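You operate a simulated robot arm through the tools that you are given. There is no shell and no other tool. Be economical: measure what you need, move in short steps, check, and stop when the job is done.

You are at the controls of a simulated two-armed robot. One attempt, no reset.

## Task
Pack the tension slide for transit: wind it up against the wood block and lock it.
Fine: tension lever up, block lengthways on the tension bed, held still as the slide comes up, fingers out of the gap; lever down at the end. Where these are worked on the way, their far stop is far enough and under half their travel is too little: tension lever.
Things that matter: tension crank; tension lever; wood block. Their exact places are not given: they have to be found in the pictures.

Only the result counts: the job must be done as asked and must still hold three seconds after the hand-in. Knocking over, shifting, dropping, spilling or breaking anything else fails it.

## Robot
Two 6-joint arms with two-finger parallel grippers on one trunk, on a base that drives. Base frame: it is fixed to the floor where the robot stands at the start and does not move with it; the origin is under the middle of the robot, x ahead of it, y to its left, z up. Lengths are in cm, angles in rad, forces in N, time in s.
The left shoulder is at the start at [6, 18.7, 112.2], the right one opposite. With the tool pointing down near the work surface each hand reaches from about 22 to 62 cm from the robot's upright axis, wherever it stands, measured 20 degrees to its own side. Places, roughly: tension crank [30, -30, 90]; tension lever [50, -10, 80]. Payload 1.57 kg a hand.
Tool frame (each hand has its own): the origin (TCP) lies between the finger pads and is the grasp point; the fingertips stand 3 cm ahead of it; z points along the fingers, y is the line along which they close. Largest opening 11 cm; finger width 2.4, thickness 1.2; the body of the gripper, 4.8 by 11.2 cm, starts 7.8 cm behind the TCP.
Orientation is that of the tool frame in the base frame, as a unit quaternion [x, y, z, w]. With the fingers straight down and closing along the base's y, the tool's x points along the base's -x, its y along +y and its z along -z.

## Interface
- The arms move only by the tool step_arm. It takes "left_targets", "right_targets" or both (then of equal length, played together; a hand with none holds still); each is a list that holds one entry, the list of rows, each a list of 6 numbers: the shift along the tool's x, y, z in units of 200 mm (1.0 is 200 mm), then the turn, a rotation vector about the tool's x, y, z in units of 120 degrees (1.0 is 120 degrees). In form: [[[dx, dy, dz, rx, ry, rz], ...]]. A call has 1 to 8 rows; each row is the pose to reach, as a shift and turn from the pose commanded when the call began, along the tool's axes at that moment. "left_grip" and "right_grip" are, for a hand that has rows, the gripper command, from -1 (fully open) to 1 (shut), values between in proportion, set as the call begins (left out, the last holds). A call with a number of a shift or a turn outside -1 to 1 is refused whole. Rows are played at 5 a second. More than 5 cm and 0.15 rad between two rows, or a gripper value outside its range, and nothing of the call is played. Where a pose cannot be reached the arm comes as near as it can. A force on the tool above 50 N (or 10 N above the force at the start of the call, whichever is more), or a blocked arm, ends the call early, and 0.2 s more pass. The fingers move at their own pace (about 15.3 cm/s each) and stop on an object; they squeeze with about 34 N. The grip force told is the motor's: it shows also when the fingers shut on nothing. Time passes only in rows, and 0.2 s behind the last, so rows that repeat a pose let the fingers close. It gives the time, the measured TCP pose, the force on the tool (base axes), the opening and the grip force at its end, in the units of the frame above (readings bear some noise), with the torque about the TCP (base axes, N m) and any sound that the robot's microphone picked up.
- Cameras (640 x 400 px; columns grow to the right, rows downward): "scene" is now at [0.57, -2.21, 166.19]; the picture's right is [-0.33, -0.94, -0.00], its down [-0.83, 0.29, -0.48] and it looks along [0.45, -0.16, -0.88] (base axes); focal length 289 px, centre (320, 200). "left" rides on the left gripper at [7, -1.6, -14.2] in its tool frame; the picture's right is [0.23, 0.97, 0.00], its down [-0.86, 0.20, -0.48] and it looks along [-0.47, 0.11, 0.88] (tool axes); focal length 222 px, centre (320, 200). "right" rides on the right gripper at [7, 1.6, -14.1] in its tool frame; the picture's right is [-0.23, 0.97, 0.00], its down [-0.86, -0.20, -0.48] and it looks along [-0.47, -0.11, 0.88] (tool axes); focal length 222 px, centre (320, 200).
- camera(camera): a new picture of that camera. The clock stands still meanwhile.
- slide_trunk(by): slides the trunk up (or, below 0, down) by that many cm; the arms and the scene camera ride with it, the base frame stays. It gives what a move gives, with no picture.
- drive_base(legs): drives the robot by 1 to 6 legs, each [ahead, left, turn to the left] in cm, cm and rad, along the robot's own axes; the way and the turn of a leg run together, so that a leg with both is an arc; at most 150 cm and 3.142 rad a leg. The arms and the cameras ride along, it lands a little off, and it stops where it bumps. It gives what a move gives.
- turn_head(pan, tilt): turns the head with the scene camera to pan (to the left, within 1.501 rad either way) and tilt (down, from -0.506 to 1.204), counted from straight ahead of the robot. It gives what a move gives.
- probe_pixels(camera, pixels): for up to 12 pixels [column, row] of the newest picture of that camera ("zoom" is the newest enlarged one), the place [x, y, z] in the base frame of the surface seen there, good to about 0.2 cm, but the place of the scene camera against the robot may be out by one fixed shift of up to 1.8 cm in any direction. The clock stands still meanwhile.
- enlarge(camera, box): a new picture of the part [left, top, right, bottom] of that camera's present view, enlarged. The clock stands still meanwhile.
- job_done(): hands the job in; it is judged then, once.

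Go step by step. Measure first, check grasps and placings, and put right what went wrong. The budget is 80 turns and 70 pictures, counting those below and the enlarged ones. Unless the task says otherwise, let go and move clear before handing in, and close with one line.

The tools are called after "Call:" by a JSON object that holds its "fn" and its "kwargs". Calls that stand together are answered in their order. step_arm: Moves the arms, as the interface text tells. Its arguments: {"type":"object","properties":{"left_targets":{"type":"array"},"left_grip":{"type":"number"},"right_targets":{"type":"array"},"right_grip":{"type":"number"}},"required":[]} The other tools are called the same way: slide_trunk (by) slides the trunk up or down; drive_base (legs) drives the base; turn_head (pan, tilt) turns the head that bears the scene camera; camera (camera) takes a picture; probe_pixels (camera, pixels) gives the place of the surface under pixels of a picture; enlarge (camera, box) takes an enlarged picture of a part of a camera's view; job_done () hands the job in.

At the start:

```text
clock: 0.0
left_position: [40.64, -0.6, 113.12]
left_tool_rot: [0.0, 1.0, 0.001, 0.0]
left_wrist_force: [-0.5, 0.6, 0.2]
left_wrist_torque: [0.0, 0.0, 0.02]
left_grip_width: 10.99
left_gripper_force: 0.0
right_position: [32.67, -34.38, 117.94]
right_tool_rot: [0.0, 1.0, -0.001, -0.001]
right_wrist_force: [-0.2, -0.1, 0.3]
right_wrist_torque: [0.0, 0.0, -0.02]
right_grip_width: 10.94
right_gripper_force: 0.0
trunk travel left (down, up): [-75.0, 24.0]
robot x, y, heading: [-0.15, -0.23, 0.002]
head pan, tilt: [-0.339, 1.075]
```

scene: 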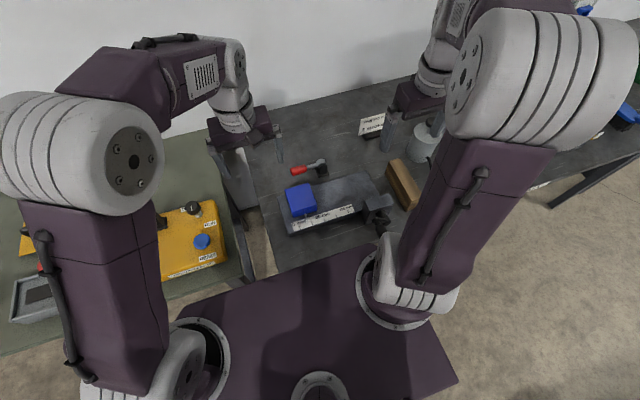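
right: 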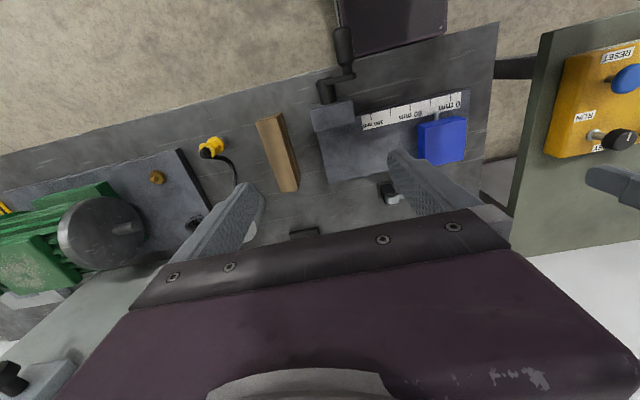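
left: 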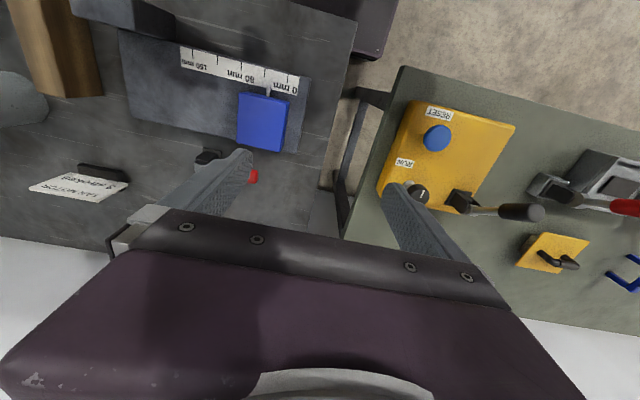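

The scene shows the slide bed (blue carriage at ~(300,200), scale, fixed jaw ~(378,200), crank ~(383,235)), red lever at (300,170) and wood block at (403,183). I'll enlarge and probe.

Call:
{"fn": "enlarge", "kwargs": {"camera": "scene", "box": [250, 100, 450, 260]}}

Call:
{"fn": "enlarge", "kwargs": {"camera": "right", "box": [180, 0, 500, 240]}}

Call:
{"fn": "probe_pixels", "kwargs": {"camera": "right", "pixels": [[258, 121], [279, 113], [299, 188], [282, 190], [440, 130], [332, 112], [360, 160], [344, 45], [325, 90], [388, 190], [375, 145], [300, 230]]}}

Call:
{"fn": "probe_pixels", "kwargs": {"camera": "left", "pixels": [[260, 110], [253, 177], [208, 155], [80, 30], [30, 20], [80, 88], [180, 90], [130, 10], [90, 185], [300, 100], [265, 145], [150, 60]]}}

```text
2.50 times, centred on (350, 180) of scene
```

zoom: 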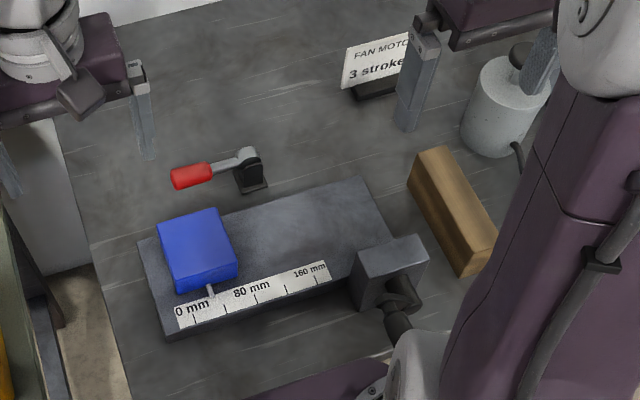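

```text
1.67 times, centred on (340, 120) of right
```

zoom: 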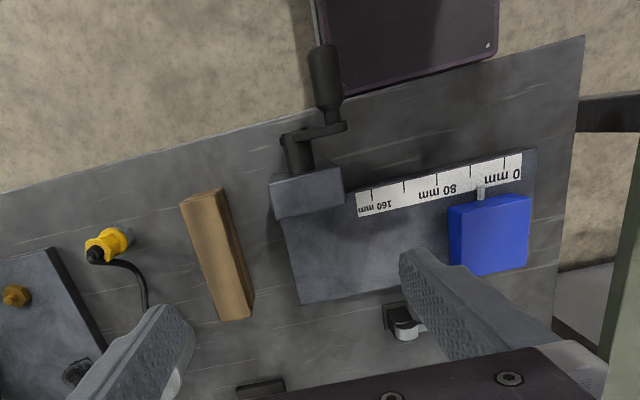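

```text
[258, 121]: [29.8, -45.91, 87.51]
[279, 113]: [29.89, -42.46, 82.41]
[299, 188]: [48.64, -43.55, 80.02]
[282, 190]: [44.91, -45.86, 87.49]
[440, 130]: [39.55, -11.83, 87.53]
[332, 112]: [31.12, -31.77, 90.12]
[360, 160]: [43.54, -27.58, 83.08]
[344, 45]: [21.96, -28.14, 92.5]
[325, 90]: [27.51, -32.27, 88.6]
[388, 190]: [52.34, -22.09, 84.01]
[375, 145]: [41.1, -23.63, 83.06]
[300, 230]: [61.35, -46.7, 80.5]
```

```text
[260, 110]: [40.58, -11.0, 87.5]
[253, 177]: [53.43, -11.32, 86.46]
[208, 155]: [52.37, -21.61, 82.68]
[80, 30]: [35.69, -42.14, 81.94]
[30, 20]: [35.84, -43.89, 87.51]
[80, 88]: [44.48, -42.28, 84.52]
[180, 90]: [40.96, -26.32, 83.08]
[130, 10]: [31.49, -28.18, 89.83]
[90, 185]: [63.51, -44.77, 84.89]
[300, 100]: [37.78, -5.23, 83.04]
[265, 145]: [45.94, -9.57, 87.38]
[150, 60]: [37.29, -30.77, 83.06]
```

Block measures roughly x 29–46, y −43…−47, top z 87.5; bed top z 83. I'll enlarge the crank, lever and block areas for precise geometry.

Call:
{"fn": "enlarge", "kwargs": {"camera": "right", "box": [300, 0, 380, 120]}}

Call:
{"fn": "probe_pixels", "kwargs": {"camera": "right", "pixels": [[338, 30], [345, 60], [340, 70], [350, 74], [330, 80], [322, 85], [322, 98], [328, 92], [313, 108], [353, 100], [315, 128], [355, 122]]}}

Call:
{"fn": "enlarge", "kwargs": {"camera": "left", "box": [150, 80, 310, 200]}}

Call:
{"fn": "probe_pixels", "kwargs": {"camera": "scene", "pixels": [[326, 170], [305, 170], [313, 169], [323, 162], [328, 172], [298, 171], [295, 190], [310, 190], [308, 212], [324, 208], [418, 165], [437, 210]]}}

```text
3.33 times, centred on (340, 60) of right
```

zoom: 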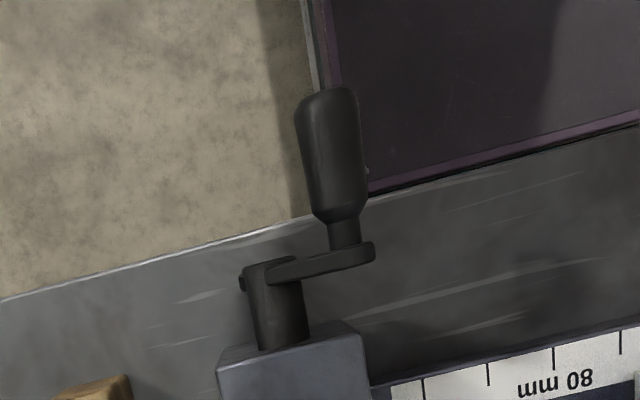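

```text
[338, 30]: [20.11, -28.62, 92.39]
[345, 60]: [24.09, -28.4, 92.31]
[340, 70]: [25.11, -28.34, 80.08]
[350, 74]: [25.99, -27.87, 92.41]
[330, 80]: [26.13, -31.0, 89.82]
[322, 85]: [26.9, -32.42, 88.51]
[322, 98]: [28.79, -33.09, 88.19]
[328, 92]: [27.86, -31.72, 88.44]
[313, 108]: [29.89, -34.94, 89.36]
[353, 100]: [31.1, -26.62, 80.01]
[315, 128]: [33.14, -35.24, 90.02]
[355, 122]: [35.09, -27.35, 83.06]
```

```text
3.33 times, centred on (230, 140) of left
```

zoom: 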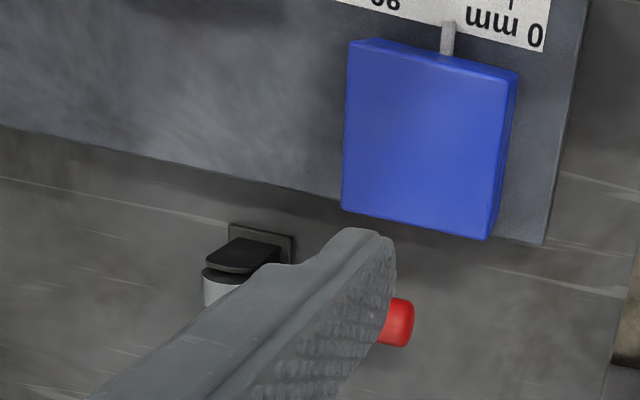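

```text
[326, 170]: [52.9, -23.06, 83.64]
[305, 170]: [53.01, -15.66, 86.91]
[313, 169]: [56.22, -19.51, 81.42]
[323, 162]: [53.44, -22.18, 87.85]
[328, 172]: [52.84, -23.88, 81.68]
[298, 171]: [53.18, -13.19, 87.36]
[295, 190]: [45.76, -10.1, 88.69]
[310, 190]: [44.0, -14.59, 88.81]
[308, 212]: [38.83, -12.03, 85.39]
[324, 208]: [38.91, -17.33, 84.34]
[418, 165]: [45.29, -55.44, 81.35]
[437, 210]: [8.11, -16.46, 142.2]
```

Crank shaft runs along x with the handle at about (22,−28.4,91). I'll measure bed, carriage and block corners precisely.

Call:
{"fn": "probe_pixels", "kwargs": {"camera": "right", "pixels": [[328, 180], [400, 172], [498, 92], [468, 91], [420, 127], [465, 119], [425, 163], [465, 157], [320, 140], [345, 135], [352, 125], [456, 150]]}}

Call:
{"fn": "enlarge", "kwargs": {"camera": "right", "box": [240, 80, 340, 200]}}

Call:
{"fn": "enlarge", "kwargs": {"camera": "left", "box": [0, 0, 340, 180]}}

```text
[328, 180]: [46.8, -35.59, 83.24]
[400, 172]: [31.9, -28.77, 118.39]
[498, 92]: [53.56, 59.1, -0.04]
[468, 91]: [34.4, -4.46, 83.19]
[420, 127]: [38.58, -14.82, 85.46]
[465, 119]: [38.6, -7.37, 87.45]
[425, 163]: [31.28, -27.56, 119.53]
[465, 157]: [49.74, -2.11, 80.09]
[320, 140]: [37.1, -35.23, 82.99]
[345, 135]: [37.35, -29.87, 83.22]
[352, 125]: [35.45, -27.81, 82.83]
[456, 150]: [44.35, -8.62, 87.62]
```

```text
3.33 times, centred on (290, 140) of right
```

zoom: 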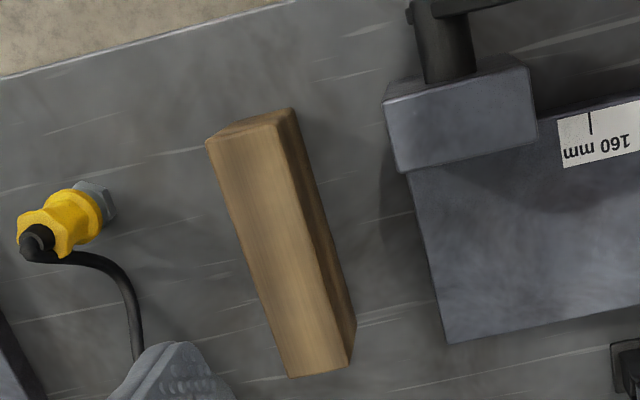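

```text
1.88 times, centred on (170, 90) of left
```

zoom: 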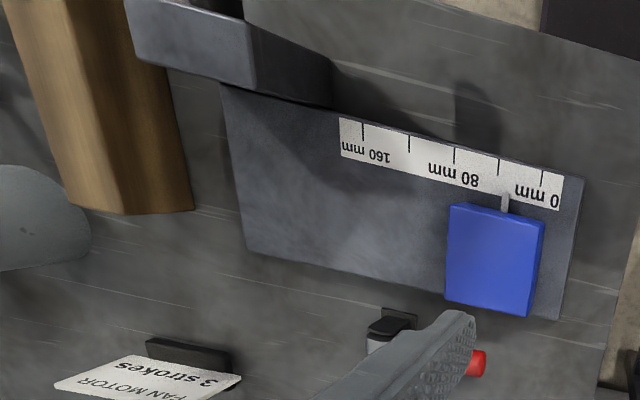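

Call:
{"fn": "enlarge", "kwargs": {"camera": "right", "box": [240, 80, 340, 200]}}

Call:
{"fn": "probe_pixels", "kwargs": {"camera": "zoom", "pixels": [[212, 148], [270, 128], [290, 115], [292, 370], [345, 360], [352, 330], [408, 165], [535, 135], [390, 110], [525, 72], [450, 337], [425, 190]]}}

Call:
{"fn": "probe_pixels", "kwargs": {"camera": "left", "pixels": [[242, 110], [240, 140], [288, 113], [280, 165], [240, 155], [295, 165], [135, 130], [300, 95], [67, 10], [103, 105], [65, 108], [250, 180]]}}

```text
3.33 times, centred on (290, 140) of right
```

zoom: 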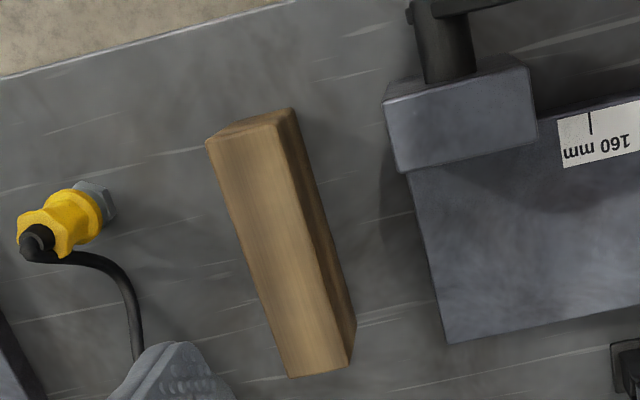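

```text
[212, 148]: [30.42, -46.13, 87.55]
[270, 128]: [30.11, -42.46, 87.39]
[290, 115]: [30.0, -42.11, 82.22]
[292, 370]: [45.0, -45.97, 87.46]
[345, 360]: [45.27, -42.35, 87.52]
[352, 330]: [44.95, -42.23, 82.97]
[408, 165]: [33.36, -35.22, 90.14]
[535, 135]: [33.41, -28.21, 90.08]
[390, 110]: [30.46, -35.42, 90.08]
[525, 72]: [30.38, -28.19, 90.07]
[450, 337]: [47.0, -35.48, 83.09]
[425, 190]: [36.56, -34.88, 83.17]
```

```text
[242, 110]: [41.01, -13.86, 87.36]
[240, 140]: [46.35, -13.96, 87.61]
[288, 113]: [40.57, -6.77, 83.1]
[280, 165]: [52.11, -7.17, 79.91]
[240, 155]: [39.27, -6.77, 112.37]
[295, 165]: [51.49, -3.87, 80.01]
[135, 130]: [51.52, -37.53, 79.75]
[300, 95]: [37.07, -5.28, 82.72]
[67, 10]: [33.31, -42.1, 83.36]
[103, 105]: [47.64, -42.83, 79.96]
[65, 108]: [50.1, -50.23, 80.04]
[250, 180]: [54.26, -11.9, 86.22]
```

Block is x 30–45.3, y −46.2…−42.1 (15 × 4 × 7.5, along x); the bed is x 34–47, y −35.5…−4; carriage spans y −14.2…−7. I intend to shift the base about 18 cm right and check the path first.

Call:
{"fn": "turn_head", "kwargs": {"pan": -1.2, "tilt": 0.95}}

Call:
{"fn": "camera", "kwargs": {"camera": "scene"}}

Call:
{"fn": "probe_pixels", "kwargs": {"camera": "right", "pixels": [[100, 230], [60, 270], [20, 370], [90, 190], [60, 240], [400, 20], [340, 74], [100, 135], [210, 145]]}}

```text
clock: 1.2
left_position: [40.66, -0.65, 113.04]
left_tool_rot: [-0.001, 1.0, -0.001, 0.0]
left_wrist_force: [0.5, -0.5, 0.2]
left_wrist_torque: [0.0, 0.0, -0.01]
left_grip_width: 10.99
left_gripper_force: 0.0
right_position: [32.59, -34.24, 117.87]
right_tool_rot: [0.0, 1.0, 0.001, 0.0]
right_wrist_force: [0.5, 0.3, -0.8]
right_wrist_torque: [-0.01, 0.01, 0.0]
right_grip_width: 10.99
right_gripper_force: 0.0
trunk travel left (down, up): [-75.0, 24.0]
robot x, y, heading: [0.08, -0.12, -0.001]
head pan, tilt: [-1.201, 0.949]
```

```text
59 pictures are left
```

scene: 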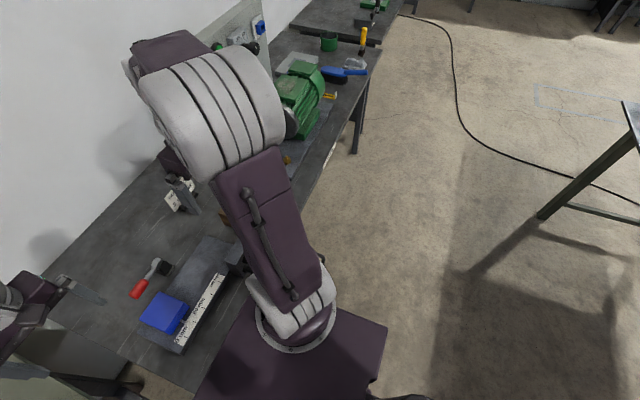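

```text
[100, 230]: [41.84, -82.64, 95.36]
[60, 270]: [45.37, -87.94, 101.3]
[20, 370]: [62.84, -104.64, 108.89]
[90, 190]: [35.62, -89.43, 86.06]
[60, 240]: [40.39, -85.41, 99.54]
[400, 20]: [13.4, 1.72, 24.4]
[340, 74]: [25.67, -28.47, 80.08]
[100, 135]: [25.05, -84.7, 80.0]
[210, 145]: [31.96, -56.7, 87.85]
```

The floor to the right is clear and nothing nearby reaches the arms. Driving back 4 and right 18.

Call:
{"fn": "drive_base", "kwargs": {"legs": [[-4, 0, 0], [0, -18, 0]]}}

Call:
{"fn": "turn_head", "kwargs": {"pan": 0.0, "tilt": 1.0}}

Call:
{"fn": "camera", "kwargs": {"camera": "scene"}}

Call:
{"fn": "camera", "kwargs": {"camera": "left"}}

```text
clock: 3.1
left_position: [36.68, -17.82, 113.11]
left_tool_rot: [-0.002, 1.0, 0.0, -0.001]
left_wrist_force: [-1.0, 1.1, 0.7]
left_wrist_torque: [-0.01, 0.04, -0.01]
left_grip_width: 11.01
left_gripper_force: 0.1
right_position: [28.68, -51.51, 117.88]
right_tool_rot: [-0.001, 1.0, -0.001, -0.001]
right_wrist_force: [-0.3, 0.6, 0.5]
right_wrist_torque: [0.0, 0.02, -0.02]
right_grip_width: 10.99
right_gripper_force: 0.0
trunk travel left (down, up): [-75.0, 24.0]
robot x, y, heading: [-3.98, -17.2, -0.002]
head pan, tilt: [-1.201, 0.949]
```

```text
clock: 4.5
left_position: [36.63, -18.21, 113.09]
left_tool_rot: [-0.001, 1.0, 0.0, 0.0]
left_wrist_force: [0.2, -0.6, 1.3]
left_wrist_torque: [-0.04, 0.01, -0.01]
left_grip_width: 11.01
left_gripper_force: 0.1
right_position: [28.51, -51.66, 117.9]
right_tool_rot: [-0.001, 1.0, 0.0, 0.0]
right_wrist_force: [0.7, 0.2, 0.3]
right_wrist_torque: [0.03, -0.01, 0.0]
right_grip_width: 11.0
right_gripper_force: 0.0
trunk travel left (down, up): [-75.0, 24.0]
robot x, y, heading: [-3.76, -17.81, 0.002]
head pan, tilt: [0.0, 1.0]
```

```text
58 pictures are left
```

scene: 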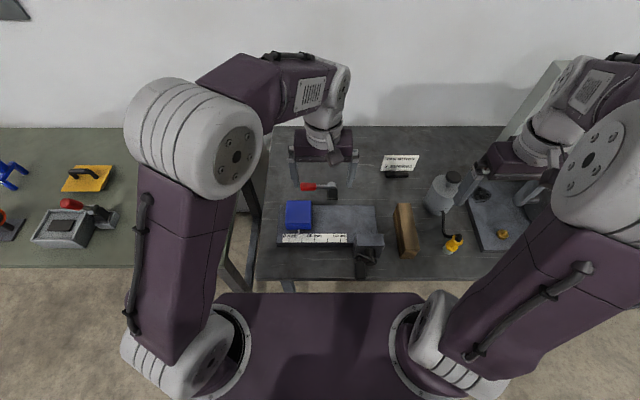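

```text
57 pictures are left
```

left: 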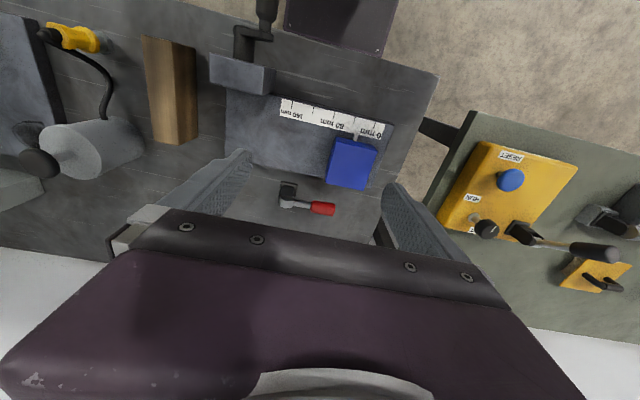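

Good clear views now. Zooming on the lever for its pivot and handle geometry.

Call:
{"fn": "enlarge", "kwargs": {"camera": "left", "box": [260, 160, 360, 230]}}

Call:
{"fn": "probe_pixels", "kwargs": {"camera": "left", "pixels": [[334, 208], [328, 209], [315, 206], [303, 206], [294, 205], [285, 201], [289, 189], [282, 207], [296, 192], [322, 203], [322, 213], [288, 184]]}}

Call:
{"fn": "enlarge", "kwargs": {"camera": "scene", "box": [270, 170, 390, 290]}}

```text
5.71 times, centred on (310, 195) of left
```

zoom: 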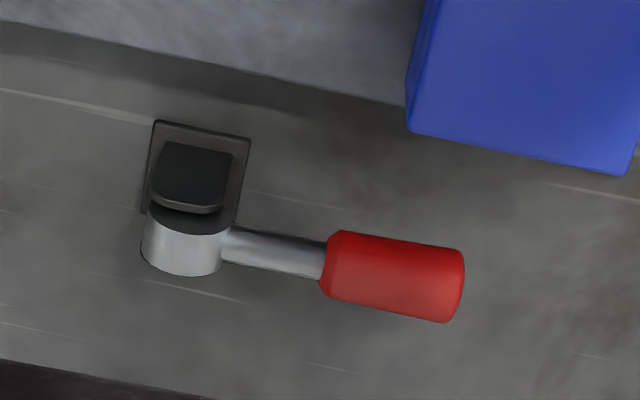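

```text
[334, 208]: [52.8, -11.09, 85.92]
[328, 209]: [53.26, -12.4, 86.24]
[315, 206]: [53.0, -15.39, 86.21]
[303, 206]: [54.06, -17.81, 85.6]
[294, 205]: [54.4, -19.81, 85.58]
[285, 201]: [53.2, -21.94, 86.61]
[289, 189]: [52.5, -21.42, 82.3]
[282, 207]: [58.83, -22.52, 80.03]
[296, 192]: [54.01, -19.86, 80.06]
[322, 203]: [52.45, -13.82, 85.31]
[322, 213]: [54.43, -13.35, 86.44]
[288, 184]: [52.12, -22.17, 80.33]
```

```text
3.33 times, centred on (330, 230) of scene
```

zoom: 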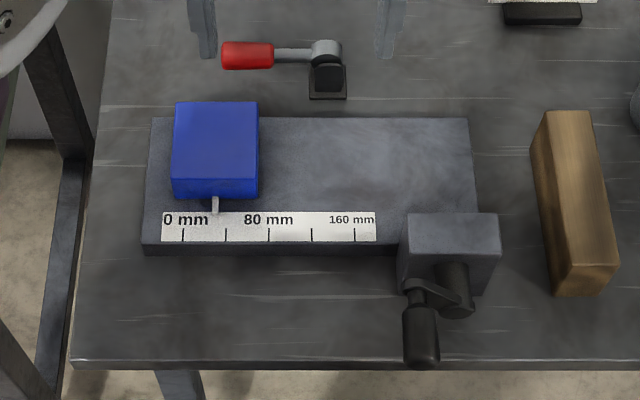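

Lever pivot ≈ (53.5,−21.8,85.2), axis along x, handle horizontal toward +y at y −15.5…−11 (z ≈85.2). I'll bring the left hand above the handle turning to close along x, and the right hand above the block.

Call:
{"fn": "step_arm", "kwargs": {"left_targets": [[[-0.14, 0.04, 0.05, 0, 0, 0.068], [-0.28, 0.08, 0.1, 0, 0, 0.136], [-0.42, 0.12, 0.15, 0, 0, 0.204], [-0.56, 0.16, 0.2, 0, 0, 0.272], [-0.7, 0.2, 0.25, 0, 0, 0.34], [-0.845, 0.25, 0.3, 0, 0, 0.409]]], "right_targets": [[[-0.08, 0.06, 0.15, 0, 0, 0], [-0.16, 0.12, 0.3, 0, 0, 0], [-0.24, 0.18, 0.45, 0, 0, 0], [-0.32, 0.24, 0.6, 0, 0, 0], [-0.4, 0.3, 0.75, 0, 0, 0], [-0.46, 0.375, 0.895, 0, 0, 0]]], "left_grip": -0.2, "right_grip": -0.4}}

Call:
{"fn": "step_arm", "kwargs": {"left_targets": [[[0, 0, 0.05, 0, 0, 0.068], [0, 0, 0.1, 0, 0, 0.136], [0, 0, 0.15, 0, 0, 0.204], [0, 0, 0.2, 0, 0, 0.272], [0, 0, 0.25, 0, 0, 0.341], [0, 0, 0.25, 0, 0, 0.341]]]}}

Call:
{"fn": "camera", "kwargs": {"camera": "left"}}

Call:
{"fn": "camera", "kwargs": {"camera": "right"}}

Call:
{"fn": "camera", "kwargs": {"camera": "scene"}}

```text
clock: 5.9
left_position: [53.53, -13.04, 106.82]
left_tool_rot: [0.415, 0.91, -0.001, -0.002]
left_wrist_force: [-0.2, -0.2, -0.2]
left_wrist_torque: [-0.01, -0.02, 0.03]
left_grip_width: 6.62
left_gripper_force: 0.1
right_position: [38.0, -44.43, 100.11]
right_tool_rot: [-0.001, 1.0, 0.0, -0.002]
right_wrist_force: [0.7, -0.6, -0.1]
right_wrist_torque: [-0.04, 0.03, -0.01]
right_grip_width: 7.71
right_gripper_force: 0.0
trunk travel left (down, up): [-75.0, 24.0]
robot x, y, heading: [-3.7, -17.27, 0.0]
head pan, tilt: [0.0, 1.0]
```

```text
clock: 7.3
left_position: [53.47, -13.01, 101.9]
left_tool_rot: [0.707, 0.707, 0.0, 0.0]
left_wrist_force: [-0.8, -0.7, 0.3]
left_wrist_torque: [0.02, 0.0, -0.02]
left_grip_width: 6.62
left_gripper_force: 0.1
right_position: [37.73, -44.46, 100.26]
right_tool_rot: [0.0, 1.0, 0.0, 0.0]
right_wrist_force: [0.1, -1.0, 0.0]
right_wrist_torque: [0.01, 0.01, -0.01]
right_grip_width: 7.68
right_gripper_force: 0.0
trunk travel left (down, up): [-75.0, 24.0]
robot x, y, heading: [-4.08, -17.31, 0.003]
head pan, tilt: [0.0, 1.0]
```

```text
54 pictures are left
```

left: 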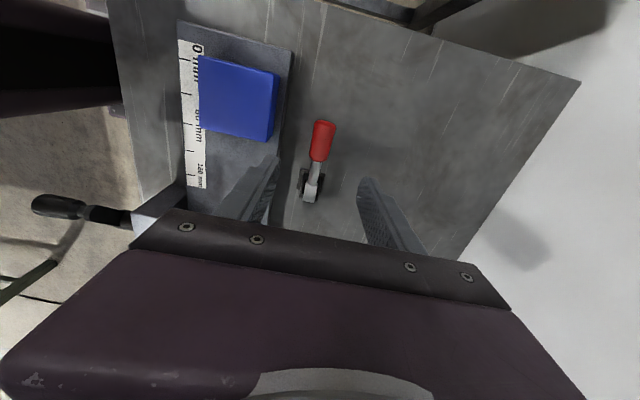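

```text
53 pictures are left
```

right: 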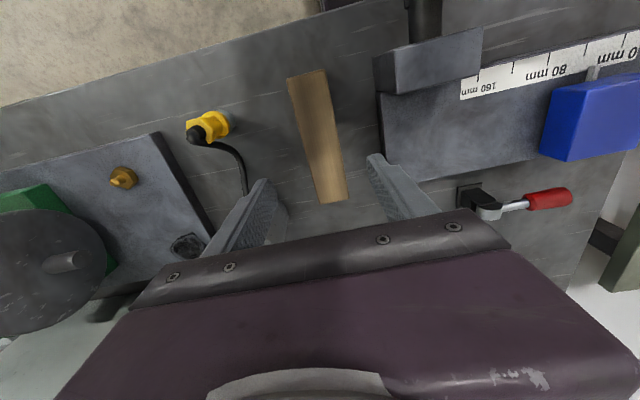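

```text
52 pictures are left
```

scene: 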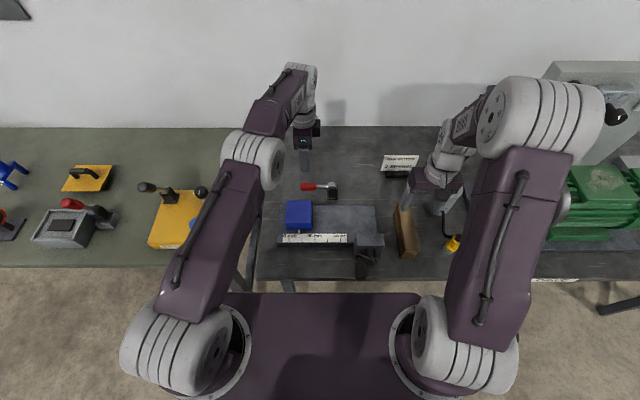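

Both hands are above their targets. Probing handle and block through the wrist cameras.

Call:
{"fn": "probe_pixels", "kwargs": {"camera": "left", "pixels": [[325, 125], [321, 143], [318, 158], [334, 130], [312, 135], [315, 170], [309, 190]]}}

Call:
{"fn": "probe_pixels", "kwargs": {"camera": "right", "pixels": [[291, 82], [322, 76], [322, 200], [344, 195], [310, 130], [330, 120], [425, 20], [475, 192]]}}

```text
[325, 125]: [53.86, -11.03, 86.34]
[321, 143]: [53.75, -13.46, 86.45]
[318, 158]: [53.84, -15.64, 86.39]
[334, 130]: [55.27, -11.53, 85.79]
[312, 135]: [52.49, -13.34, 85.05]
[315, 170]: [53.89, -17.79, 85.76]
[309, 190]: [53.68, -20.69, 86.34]
```

```text
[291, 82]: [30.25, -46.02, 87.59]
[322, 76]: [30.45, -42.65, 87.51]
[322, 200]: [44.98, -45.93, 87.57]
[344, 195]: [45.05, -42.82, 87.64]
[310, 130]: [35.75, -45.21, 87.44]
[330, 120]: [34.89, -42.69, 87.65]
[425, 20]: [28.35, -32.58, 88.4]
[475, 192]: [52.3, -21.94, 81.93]
```

Descending both: left onto the lever handle (z≈85.3), right around the block (z≈86), then closing.

Call:
{"fn": "step_arm", "kwargs": {"left_targets": [[[0, 0.02, 0.2, 0, 0, 0], [0, 0.02, 0.4, 0, 0, 0], [0, 0.02, 0.6, 0, 0, 0], [0, 0.02, 0.75, 0, 0, 0], [0, 0.02, 0.83, 0, 0, 0]]], "right_targets": [[[0, 0.01, 0.2, 0, 0, 0], [0, 0.01, 0.4, 0, 0, 0], [0, 0.01, 0.55, 0, 0, 0], [0, 0.01, 0.65, 0, 0, 0], [0, 0.01, 0.7, 0, 0, 0]]]}}

Call:
{"fn": "step_arm", "kwargs": {"left_targets": [[[0, 0, 0, 0, 0, 0], [0, 0, 0, 0, 0, 0], [0, 0, 0, 0, 0, 0]]], "right_targets": [[[0, 0, 0, 0, 0, 0], [0, 0, 0, 0, 0, 0], [0, 0, 0, 0, 0, 0]]], "left_grip": 1, "right_grip": 1}}

Call:
{"fn": "camera", "kwargs": {"camera": "left"}}

```text
clock: 8.5
left_position: [52.59, -12.52, 85.72]
left_tool_rot: [0.707, 0.708, 0.0, 0.0]
left_wrist_force: [1.0, -0.7, -0.5]
left_wrist_torque: [0.0, 0.02, 0.03]
left_grip_width: 6.61
left_gripper_force: 0.0
left hand out of reach, approached as far as the arm can: row 3, 4, 5
right_position: [37.73, -43.94, 85.8]
right_tool_rot: [-0.001, 1.0, 0.0, 0.0]
right_wrist_force: [-0.7, -0.4, 0.1]
right_wrist_torque: [-0.03, -0.01, 0.03]
right_grip_width: 7.7
right_gripper_force: 0.1
trunk travel left (down, up): [-75.0, 24.0]
robot x, y, heading: [-4.23, -17.75, 0.003]
head pan, tilt: [0.0, 1.0]
```

```text
clock: 9.2
left_position: [53.86, -12.58, 85.98]
left_tool_rot: [0.706, 0.708, 0.01, 0.012]
left_wrist_force: [18.9, 3.0, -10.6]
left_wrist_torque: [0.96, -0.31, 0.03]
left_grip_width: 2.86
left_gripper_force: 38.8
right_position: [38.19, -43.87, 85.62]
right_tool_rot: [0.001, 1.0, -0.001, -0.001]
right_wrist_force: [1.7, -0.5, 6.5]
right_wrist_torque: [0.01, 0.67, -0.12]
right_grip_width: 4.37
right_gripper_force: 33.6
trunk travel left (down, up): [-75.0, 24.0]
robot x, y, heading: [-4.29, -16.85, -0.001]
head pan, tilt: [0.0, 1.0]
stopped in row 3 (left hand): the force on the tool passed its limit (the readings are from after the stop); the commanded pose is now the measured one
```

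```text
51 pictures are left
```

left: 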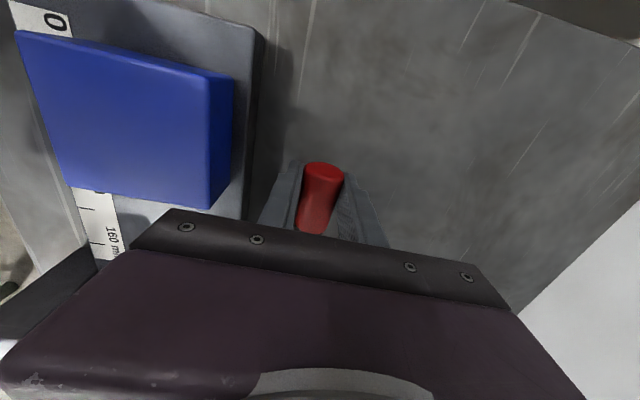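

Lever handle (2.9 wide) and block (4.4) are both gripped. Now swinging the lever up on its arc, in steps, right hand holding still.

Call:
{"fn": "step_arm", "kwargs": {"left_targets": [[[-0.004, 0, -0.06, 0, 0, 0], [-0.016, 0, -0.119, 0, 0, 0], [-0.034, 0, -0.175, 0, 0, 0], [-0.06, 0, -0.23, 0, 0, 0], [-0.095, 0, -0.28, 0, 0, 0], [-0.135, 0, -0.325, 0, 0, 0]]]}}

```text
clock: 10.6
left_position: [53.73, -15.05, 92.49]
left_tool_rot: [0.706, 0.708, 0.009, 0.011]
left_wrist_force: [32.8, 13.2, -7.1]
left_wrist_torque: [1.26, -0.2, -0.44]
left_grip_width: 2.88
left_gripper_force: 38.7
right_position: [38.27, -43.88, 85.67]
right_tool_rot: [-0.001, 1.0, -0.001, -0.002]
right_wrist_force: [-2.3, -4.8, 9.5]
right_wrist_torque: [0.07, 0.33, 0.15]
right_grip_width: 4.35
right_gripper_force: 34.2
trunk travel left (down, up): [-75.0, 24.0]
robot x, y, heading: [-3.98, -17.15, 0.001]
head pan, tilt: [0.0, 1.0]
```

It follows the arc (now ~45°). Continuing to vertical, easing x forward slightly.

Call:
{"fn": "step_arm", "kwargs": {"left_targets": [[[-0.045, 0.015, -0.04, 0, 0, 0], [-0.095, 0.02, -0.073, 0, 0, 0], [-0.15, 0.02, -0.1, 0, 0, 0], [-0.205, 0.02, -0.12, 0, 0, 0], [-0.265, 0.02, -0.132, 0, 0, 0], [-0.325, 0.02, -0.135, 0, 0, 0]]]}}

Call:
{"fn": "camera", "kwargs": {"camera": "right"}}

Call:
{"fn": "camera", "kwargs": {"camera": "scene"}}

```text
clock: 11.7
left_position: [53.74, -19.07, 95.17]
left_tool_rot: [0.705, 0.708, 0.017, 0.017]
left_wrist_force: [22.3, 4.5, -13.7]
left_wrist_torque: [0.77, -0.06, -0.44]
left_grip_width: 2.88
left_gripper_force: 38.7
left hand out of reach, approached as far as the arm can: row 3, 4, 5
right_position: [38.22, -43.89, 85.74]
right_tool_rot: [0.0, 1.0, 0.0, -0.002]
right_wrist_force: [-1.2, 2.3, 5.8]
right_wrist_torque: [-0.01, 0.77, -0.24]
right_grip_width: 4.4
right_gripper_force: 34.1
trunk travel left (down, up): [-75.0, 24.0]
robot x, y, heading: [-3.97, -17.31, 0.004]
head pan, tilt: [0.0, 1.0]
stopped in row 5 (left hand): the force on the tool passed its limit (the readings are from after the stop); the commanded pose is now the measured one
```

```text
50 pictures are left
```

right: 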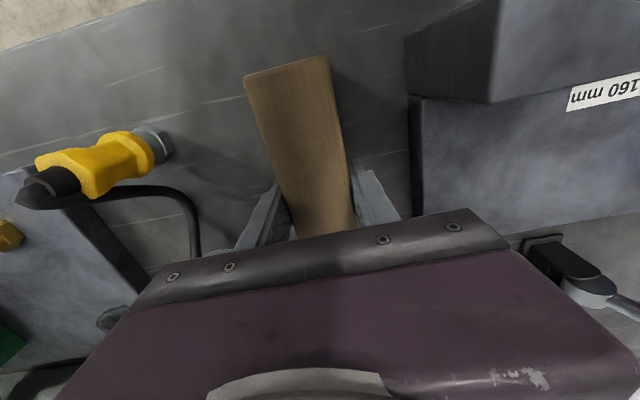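

```text
49 pictures are left
```

scene: 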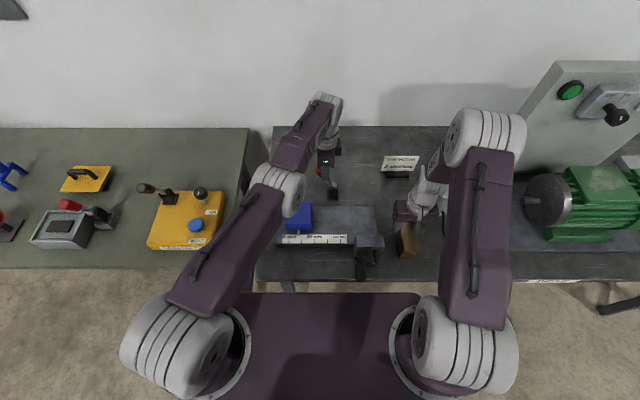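

The lever is at roughly 75° and the left arm ran out of reach (or hit the lever stop). I'll open the left hand, lift clear and look.

Call:
{"fn": "step_arm", "kwargs": {"left_targets": [[[0, 0, 0, 0, 0, 0], [0, 0, 0, 0, 0, 0], [0, 0, -0.2, 0, 0, 0], [0, 0, -0.4, 0, 0, 0], [0.1, 0, -0.6, 0, 0, 0], [0.2, 0, -0.7, 0, 0, 0], [0.4, 0, -0.7, 0, 0, 0]]], "left_grip": -0.2}}

Call:
{"fn": "camera", "kwargs": {"camera": "left"}}

Call:
{"fn": "enlarge", "kwargs": {"camera": "scene", "box": [260, 120, 400, 220]}}

```text
clock: 13.3
left_position: [54.14, -11.38, 109.53]
left_tool_rot: [0.706, 0.708, 0.014, 0.016]
left_wrist_force: [-0.3, 0.1, 0.9]
left_wrist_torque: [-0.04, 0.02, -0.02]
left_grip_width: 6.59
left_gripper_force: 0.0
left hand out of reach, approached as far as the arm can: row 6, 7
right_position: [37.96, -43.8, 85.89]
right_tool_rot: [0.0, 1.0, -0.001, 0.0]
right_wrist_force: [0.2, -0.2, -3.1]
right_wrist_torque: [0.0, 0.01, -0.01]
right_grip_width: 4.38
right_gripper_force: 33.7
trunk travel left (down, up): [-75.0, 24.0]
robot x, y, heading: [-3.73, -17.57, 0.002]
head pan, tilt: [0.0, 1.0]
```

```text
48 pictures are left
```

left: 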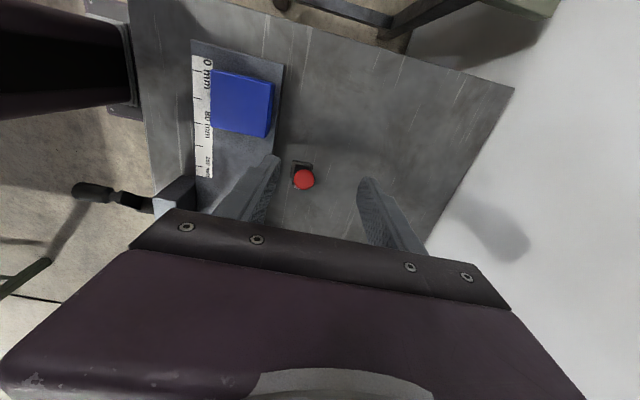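

```text
4.00 times, centred on (330, 170) of scene
```

zoom: 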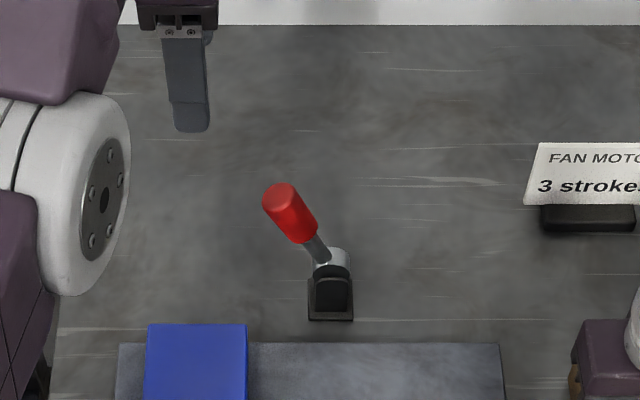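

Call:
{"fn": "probe_pixels", "kwargs": {"camera": "left", "pixels": [[304, 179], [298, 175], [310, 182]]}}

Call:
{"fn": "probe_pixels", "kwargs": {"camera": "zoom", "pixels": [[282, 195], [295, 220], [303, 238], [318, 250], [335, 265]]}}

```text
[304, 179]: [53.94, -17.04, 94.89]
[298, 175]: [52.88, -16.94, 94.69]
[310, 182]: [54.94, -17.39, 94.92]
```

```text
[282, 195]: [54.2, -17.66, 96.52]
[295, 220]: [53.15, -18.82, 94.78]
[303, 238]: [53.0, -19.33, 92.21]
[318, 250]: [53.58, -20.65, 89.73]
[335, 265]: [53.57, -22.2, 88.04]
```

The lever now stands at ~64° (tip at y −17, z 94.9). I'll push it from the +y side with closed fingers to make sure it is at its stop.

Call:
{"fn": "step_arm", "kwargs": {"left_targets": [[[0, -0.06, 0.15, 0, 0, 0], [-0.02, -0.06, 0.35, 0, 0, 0], [-0.04, -0.06, 0.55, 0, 0, 0], [-0.05, -0.06, 0.75, 0, 0, 0], [-0.05, -0.06, 0.75, 0, 0, 0]]], "left_grip": 1}}

Call:
{"fn": "step_arm", "kwargs": {"left_targets": [[[-0.05, 0, 0, 0, 0, 0], [-0.1, 0, 0, 0, 0, 0], [-0.14, 0, 0, 0, 0, 0], [-0.18, 0, 0, 0, 0, 0], [-0.22, 0, 0, 0, 0, 0], [-0.26, 0, 0, 0, 0, 0], [-0.3, 0, 0, 0, 0, 0]]]}}

Call:
{"fn": "enlarge", "kwargs": {"camera": "scene", "box": [260, 120, 400, 220]}}

```text
clock: 14.5
left_position: [55.02, -12.94, 94.26]
left_tool_rot: [0.706, 0.708, 0.015, 0.017]
left_wrist_force: [0.4, -0.1, 1.1]
left_wrist_torque: [0.0, 0.0, -0.04]
left_grip_width: 0.0
left_gripper_force: 21.7
left hand out of reach, approached as far as the arm can: row 1, 2, 3, 4, 5
right_position: [37.91, -44.12, 85.84]
right_tool_rot: [-0.001, 1.0, 0.0, 0.001]
right_wrist_force: [-0.9, -0.9, -3.6]
right_wrist_torque: [0.03, -0.03, -0.02]
right_grip_width: 4.38
right_gripper_force: 34.2
trunk travel left (down, up): [-75.0, 24.0]
robot x, y, heading: [-3.79, -17.43, 0.005]
head pan, tilt: [0.0, 1.0]
```

```text
clock: 15.9
left_position: [54.15, -16.01, 94.51]
left_tool_rot: [0.701, 0.712, 0.025, 0.011]
left_wrist_force: [4.2, 27.3, -0.2]
left_wrist_torque: [0.09, 0.07, 0.01]
left_grip_width: 0.0
left_gripper_force: 21.2
left hand out of reach, approached as far as the arm can: row 3, 4, 5, 6, 7
right_position: [38.04, -43.59, 85.88]
right_tool_rot: [-0.002, 1.0, -0.001, 0.001]
right_wrist_force: [0.6, -0.7, -2.5]
right_wrist_torque: [0.06, -0.02, 0.01]
right_grip_width: 4.38
right_gripper_force: 33.8
trunk travel left (down, up): [-75.0, 24.0]
robot x, y, heading: [-4.07, -17.46, 0.003]
head pan, tilt: [0.0, 1.0]
stopped in row 7 (left hand): the force on the tool passed its limit (the readings are from after the stop); the commanded pose is now the measured one
```

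```text
4.00 times, centred on (330, 170) of scene
```

zoom: 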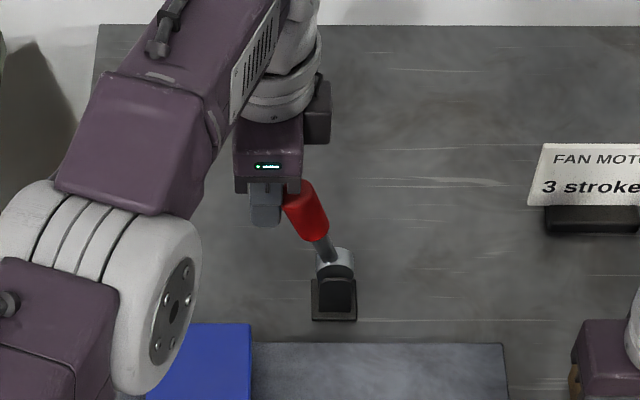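

27–50 N against it and the lever no longer moves: it's at its up stop. Retracting the left hand while the right lifts the block and begins turning it.

Call:
{"fn": "step_arm", "kwargs": {"left_targets": [[[0.1, 0, 0, 0, 0, 0], [0.2, 0, -0.1, 0, 0, 0], [0.35, 0, -0.25, 0, 0, 0], [0.5, -0.05, -0.4, 0, 0, 0], [0.65, -0.15, -0.55, 0, 0, 0], [0.75, -0.3, -0.65, 0, 0, 0], [0.75, -0.3, -0.65, 0, 0, 0]]], "right_targets": [[[0, 0, -0.15, 0, 0, 0], [0, 0, -0.3, 0, 0, 0], [0, 0, -0.45, 0, 0, -0.068], [0, 0, -0.55, 0, 0, -0.136], [0, 0, -0.55, 0, 0, -0.204], [0, 0, -0.55, 0, 0, -0.272], [0, 0, -0.55, 0, 0, -0.34]]]}}

Call:
{"fn": "step_arm", "kwargs": {"right_targets": [[[0, 0, 0, 0, 0, -0.068], [0, 0, 0, 0, 0, -0.136], [0, 0, 0, 0, 0, -0.204], [0, 0, 0, 0, 0, -0.272], [0, 0, 0, 0, 0, -0.34], [0, 0, 0, 0, 0, -0.41], [0, 0, 0, 0, 0, -0.41]]]}}

Call:
{"fn": "camera", "kwargs": {"camera": "right"}}

Call:
{"fn": "camera", "kwargs": {"camera": "scene"}}

```text
clock: 17.5
left_position: [56.03, -5.84, 104.99]
left_tool_rot: [0.703, 0.711, 0.021, 0.013]
left_wrist_force: [0.2, -0.9, 0.5]
left_wrist_torque: [0.0, -0.04, -0.01]
left_grip_width: 0.01
left_gripper_force: 21.8
left hand out of reach, approached as far as the arm can: row 1, 2, 3, 4, 5, 6, 7
right_position: [37.87, -43.76, 96.87]
right_tool_rot: [-0.35, 0.937, 0.0, -0.001]
right_wrist_force: [0.4, -0.1, -2.7]
right_wrist_torque: [-0.03, 0.01, 0.01]
right_grip_width: 4.36
right_gripper_force: 34.1
trunk travel left (down, up): [-75.0, 24.0]
robot x, y, heading: [-3.62, -17.38, 0.001]
head pan, tilt: [0.0, 1.0]
```

```text
clock: 19.1
left_position: [55.95, -5.87, 104.87]
left_tool_rot: [0.702, 0.711, 0.021, 0.013]
left_wrist_force: [-0.5, -0.3, 0.1]
left_wrist_torque: [0.01, 0.0, -0.03]
left_grip_width: 0.0
left_gripper_force: 21.0
right_position: [38.08, -43.71, 96.89]
right_tool_rot: [0.709, -0.705, 0.0, 0.001]
right_wrist_force: [0.2, 0.7, -3.1]
right_wrist_torque: [0.03, 0.0, -0.01]
right_grip_width: 4.38
right_gripper_force: 33.8
trunk travel left (down, up): [-75.0, 24.0]
robot x, y, heading: [-3.69, -17.08, 0.003]
head pan, tilt: [0.0, 1.0]
```

```text
45 pictures are left
```

right: 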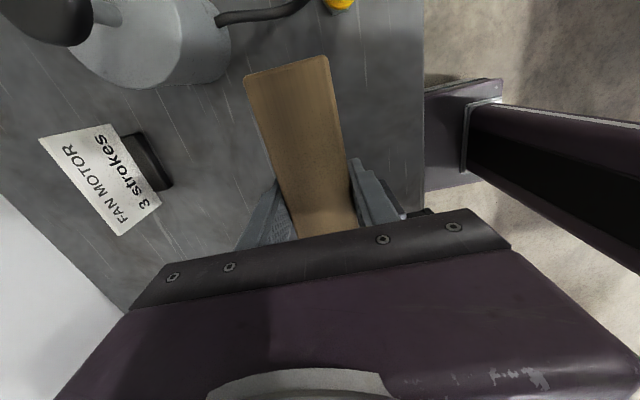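

```text
44 pictures are left
```

scene: 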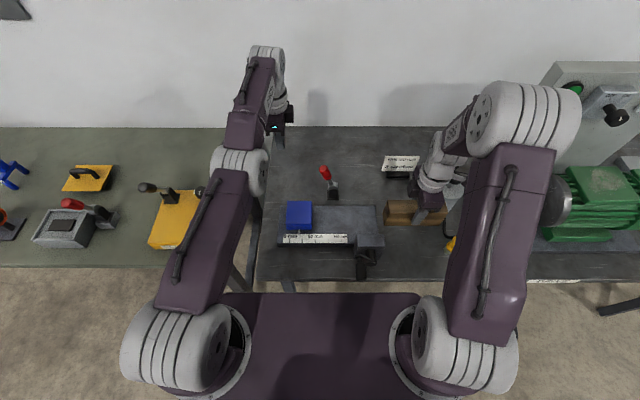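

Block is held turned 90°, ready. Carrying it over the bed at height.

Call:
{"fn": "step_arm", "kwargs": {"right_targets": [[[-0.16, -0.12, 0, 0, 0, 0], [-0.32, -0.235, 0, 0, 0, 0], [-0.5, -0.235, 0, 0, 0, 0], [-0.68, -0.235, 0, 0, 0, 0], [-0.84, -0.235, 0, 0, 0, 0], [-0.96, -0.235, 0, 0, 0, 0], [-0.96, -0.235, 0.1, 0, 0, 0], [-0.96, -0.235, 0.2, 0, 0, 0]]]}}

Call:
{"fn": "camera", "kwargs": {"camera": "scene"}}

Call:
{"fn": "enlarge", "kwargs": {"camera": "left", "box": [80, 40, 400, 240]}}

```text
clock: 20.9
left_position: [56.27, -5.77, 105.04]
left_tool_rot: [0.703, 0.711, 0.021, 0.013]
left_wrist_force: [0.6, -0.6, 0.9]
left_wrist_torque: [0.02, -0.02, 0.03]
left_grip_width: 0.0
left_gripper_force: 21.4
right_position: [42.67, -24.49, 92.54]
right_tool_rot: [0.709, -0.706, 0.0, -0.001]
right_wrist_force: [-0.1, 0.0, -3.5]
right_wrist_torque: [-0.01, -0.02, -0.02]
right_grip_width: 4.37
right_gripper_force: 34.2
trunk travel left (down, up): [-75.0, 24.0]
robot x, y, heading: [-4.05, -17.4, 0.001]
head pan, tilt: [0.0, 1.0]
```

```text
43 pictures are left
```

scene: 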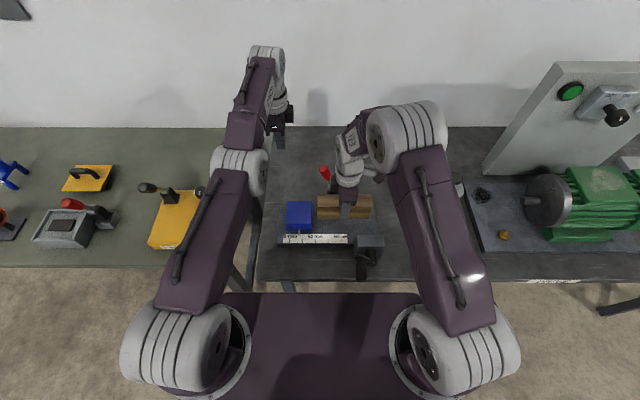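

```text
2.00 times, centred on (240, 140) of left
```

zoom: 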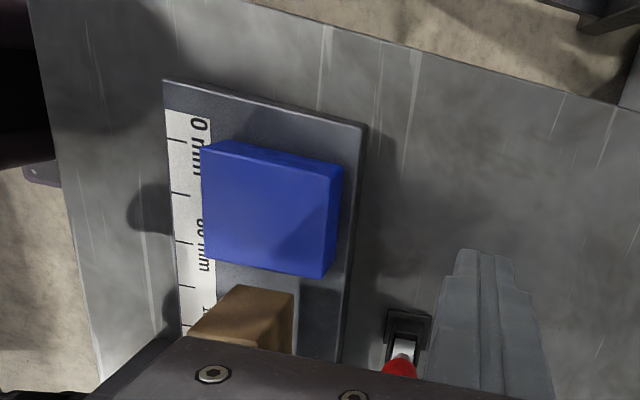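

Block is over the bed beside the carriage. Probing the gap before lowering.

Call:
{"fn": "probe_pixels", "kwargs": {"camera": "zoom", "pixels": [[245, 290], [285, 297], [210, 258], [320, 273], [265, 268], [335, 200], [205, 160]]}}

Call:
{"fn": "step_arm", "kwargs": {"right_targets": [[[0, 0, 0.06, 0, 0, 0], [0, 0, 0.12, 0, 0, 0], [0, 0, 0.16, 0, 0, 0], [0, 0, 0.175, 0, 0, 0]]]}}

```text
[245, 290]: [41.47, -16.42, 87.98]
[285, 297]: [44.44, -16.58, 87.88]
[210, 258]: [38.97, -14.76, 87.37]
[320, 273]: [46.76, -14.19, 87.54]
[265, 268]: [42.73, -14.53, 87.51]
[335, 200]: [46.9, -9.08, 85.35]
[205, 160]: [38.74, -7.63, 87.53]
```

```text
clock: 21.9
left_position: [56.11, -5.82, 104.84]
left_tool_rot: [0.703, 0.711, 0.021, 0.013]
left_wrist_force: [-0.8, 0.0, 0.5]
left_wrist_torque: [0.01, 0.04, -0.03]
left_grip_width: 0.0
left_gripper_force: 21.5
right_position: [42.66, -24.61, 89.49]
right_tool_rot: [0.708, -0.706, 0.0, 0.0]
right_wrist_force: [0.2, -0.1, -3.8]
right_wrist_torque: [-0.01, -0.01, 0.01]
right_grip_width: 4.39
right_gripper_force: 34.0
trunk travel left (down, up): [-75.0, 24.0]
robot x, y, heading: [-3.97, -17.42, -0.0]
head pan, tilt: [0.0, 1.0]
```

Gap ≈ 2 cm, aligned with the carriage's middle. Lowering the last 0.5 cm, then releasing.

Call:
{"fn": "step_arm", "kwargs": {"right_targets": [[[0, 0, 0.015, 0, 0, 0], [0, 0, 0.025, 0, 0, 0], [0, 0, 0.032, 0, 0, 0], [0, 0, 0.036, 0, 0, 0]]]}}

Call:
{"fn": "step_arm", "kwargs": {"right_targets": [[[0, 0, 0, 0, 0, 0], [0, 0, 0, 0, 0, 0], [0, 0, -0.15, 0, 0, 0], [0, 0, -0.35, 0, 0, 0], [0, 0, -0.55, 0, 0, 0], [0, 0, -0.75, 0, 0, 0]]], "right_grip": -0.3}}

Call:
{"fn": "camera", "kwargs": {"camera": "right"}}

Call:
{"fn": "enlarge", "kwargs": {"camera": "left", "box": [80, 40, 400, 240]}}

```text
clock: 22.9
left_position: [56.07, -5.83, 105.05]
left_tool_rot: [0.702, 0.711, 0.022, 0.014]
left_wrist_force: [-0.3, 0.7, -0.1]
left_wrist_torque: [0.01, 0.0, -0.03]
left_grip_width: 0.03
left_gripper_force: 21.3
right_position: [42.61, -24.6, 88.71]
right_tool_rot: [0.708, -0.706, 0.0, 0.0]
right_wrist_force: [0.3, -2.3, 7.6]
right_wrist_torque: [-0.87, 0.25, 0.04]
right_grip_width: 4.39
right_gripper_force: 33.9
trunk travel left (down, up): [-75.0, 24.0]
robot x, y, heading: [-3.77, -17.59, 0.006]
head pan, tilt: [0.0, 1.0]
```

```text
clock: 24.3
left_position: [55.87, -5.86, 105.04]
left_tool_rot: [0.702, 0.712, 0.022, 0.014]
left_wrist_force: [-0.2, -1.0, 0.4]
left_wrist_torque: [0.01, -0.01, 0.0]
left_grip_width: 0.0
left_gripper_force: 20.3
right_position: [42.63, -24.78, 103.76]
right_tool_rot: [0.708, -0.706, 0.0, 0.0]
right_wrist_force: [-0.2, 0.4, -0.2]
right_wrist_torque: [0.03, -0.01, 0.02]
right_grip_width: 7.15
right_gripper_force: 0.1
trunk travel left (down, up): [-75.0, 24.0]
robot x, y, heading: [-3.99, -17.53, 0.006]
head pan, tilt: [0.0, 1.0]
```

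```text
41 pictures are left
```

right: 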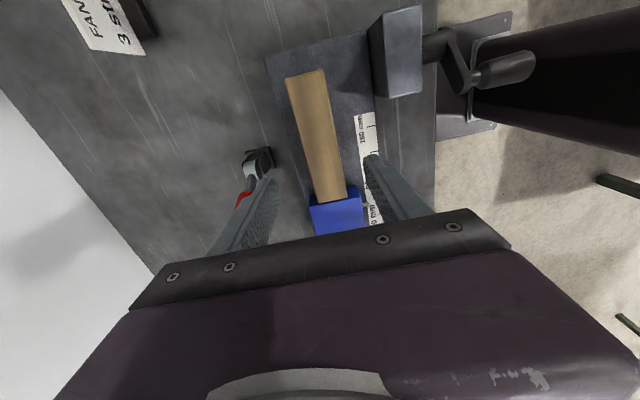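

```text
2.00 times, centred on (240, 140) of left
```

zoom: 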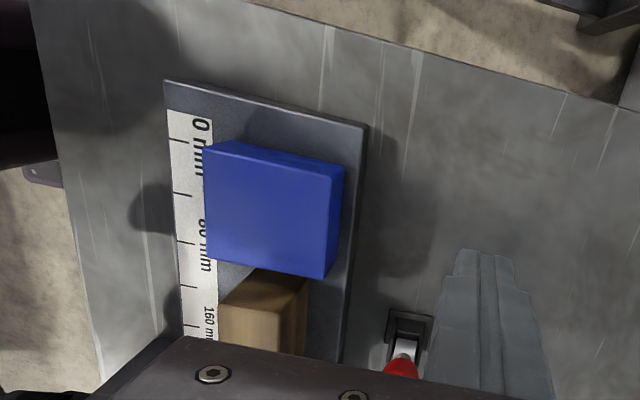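

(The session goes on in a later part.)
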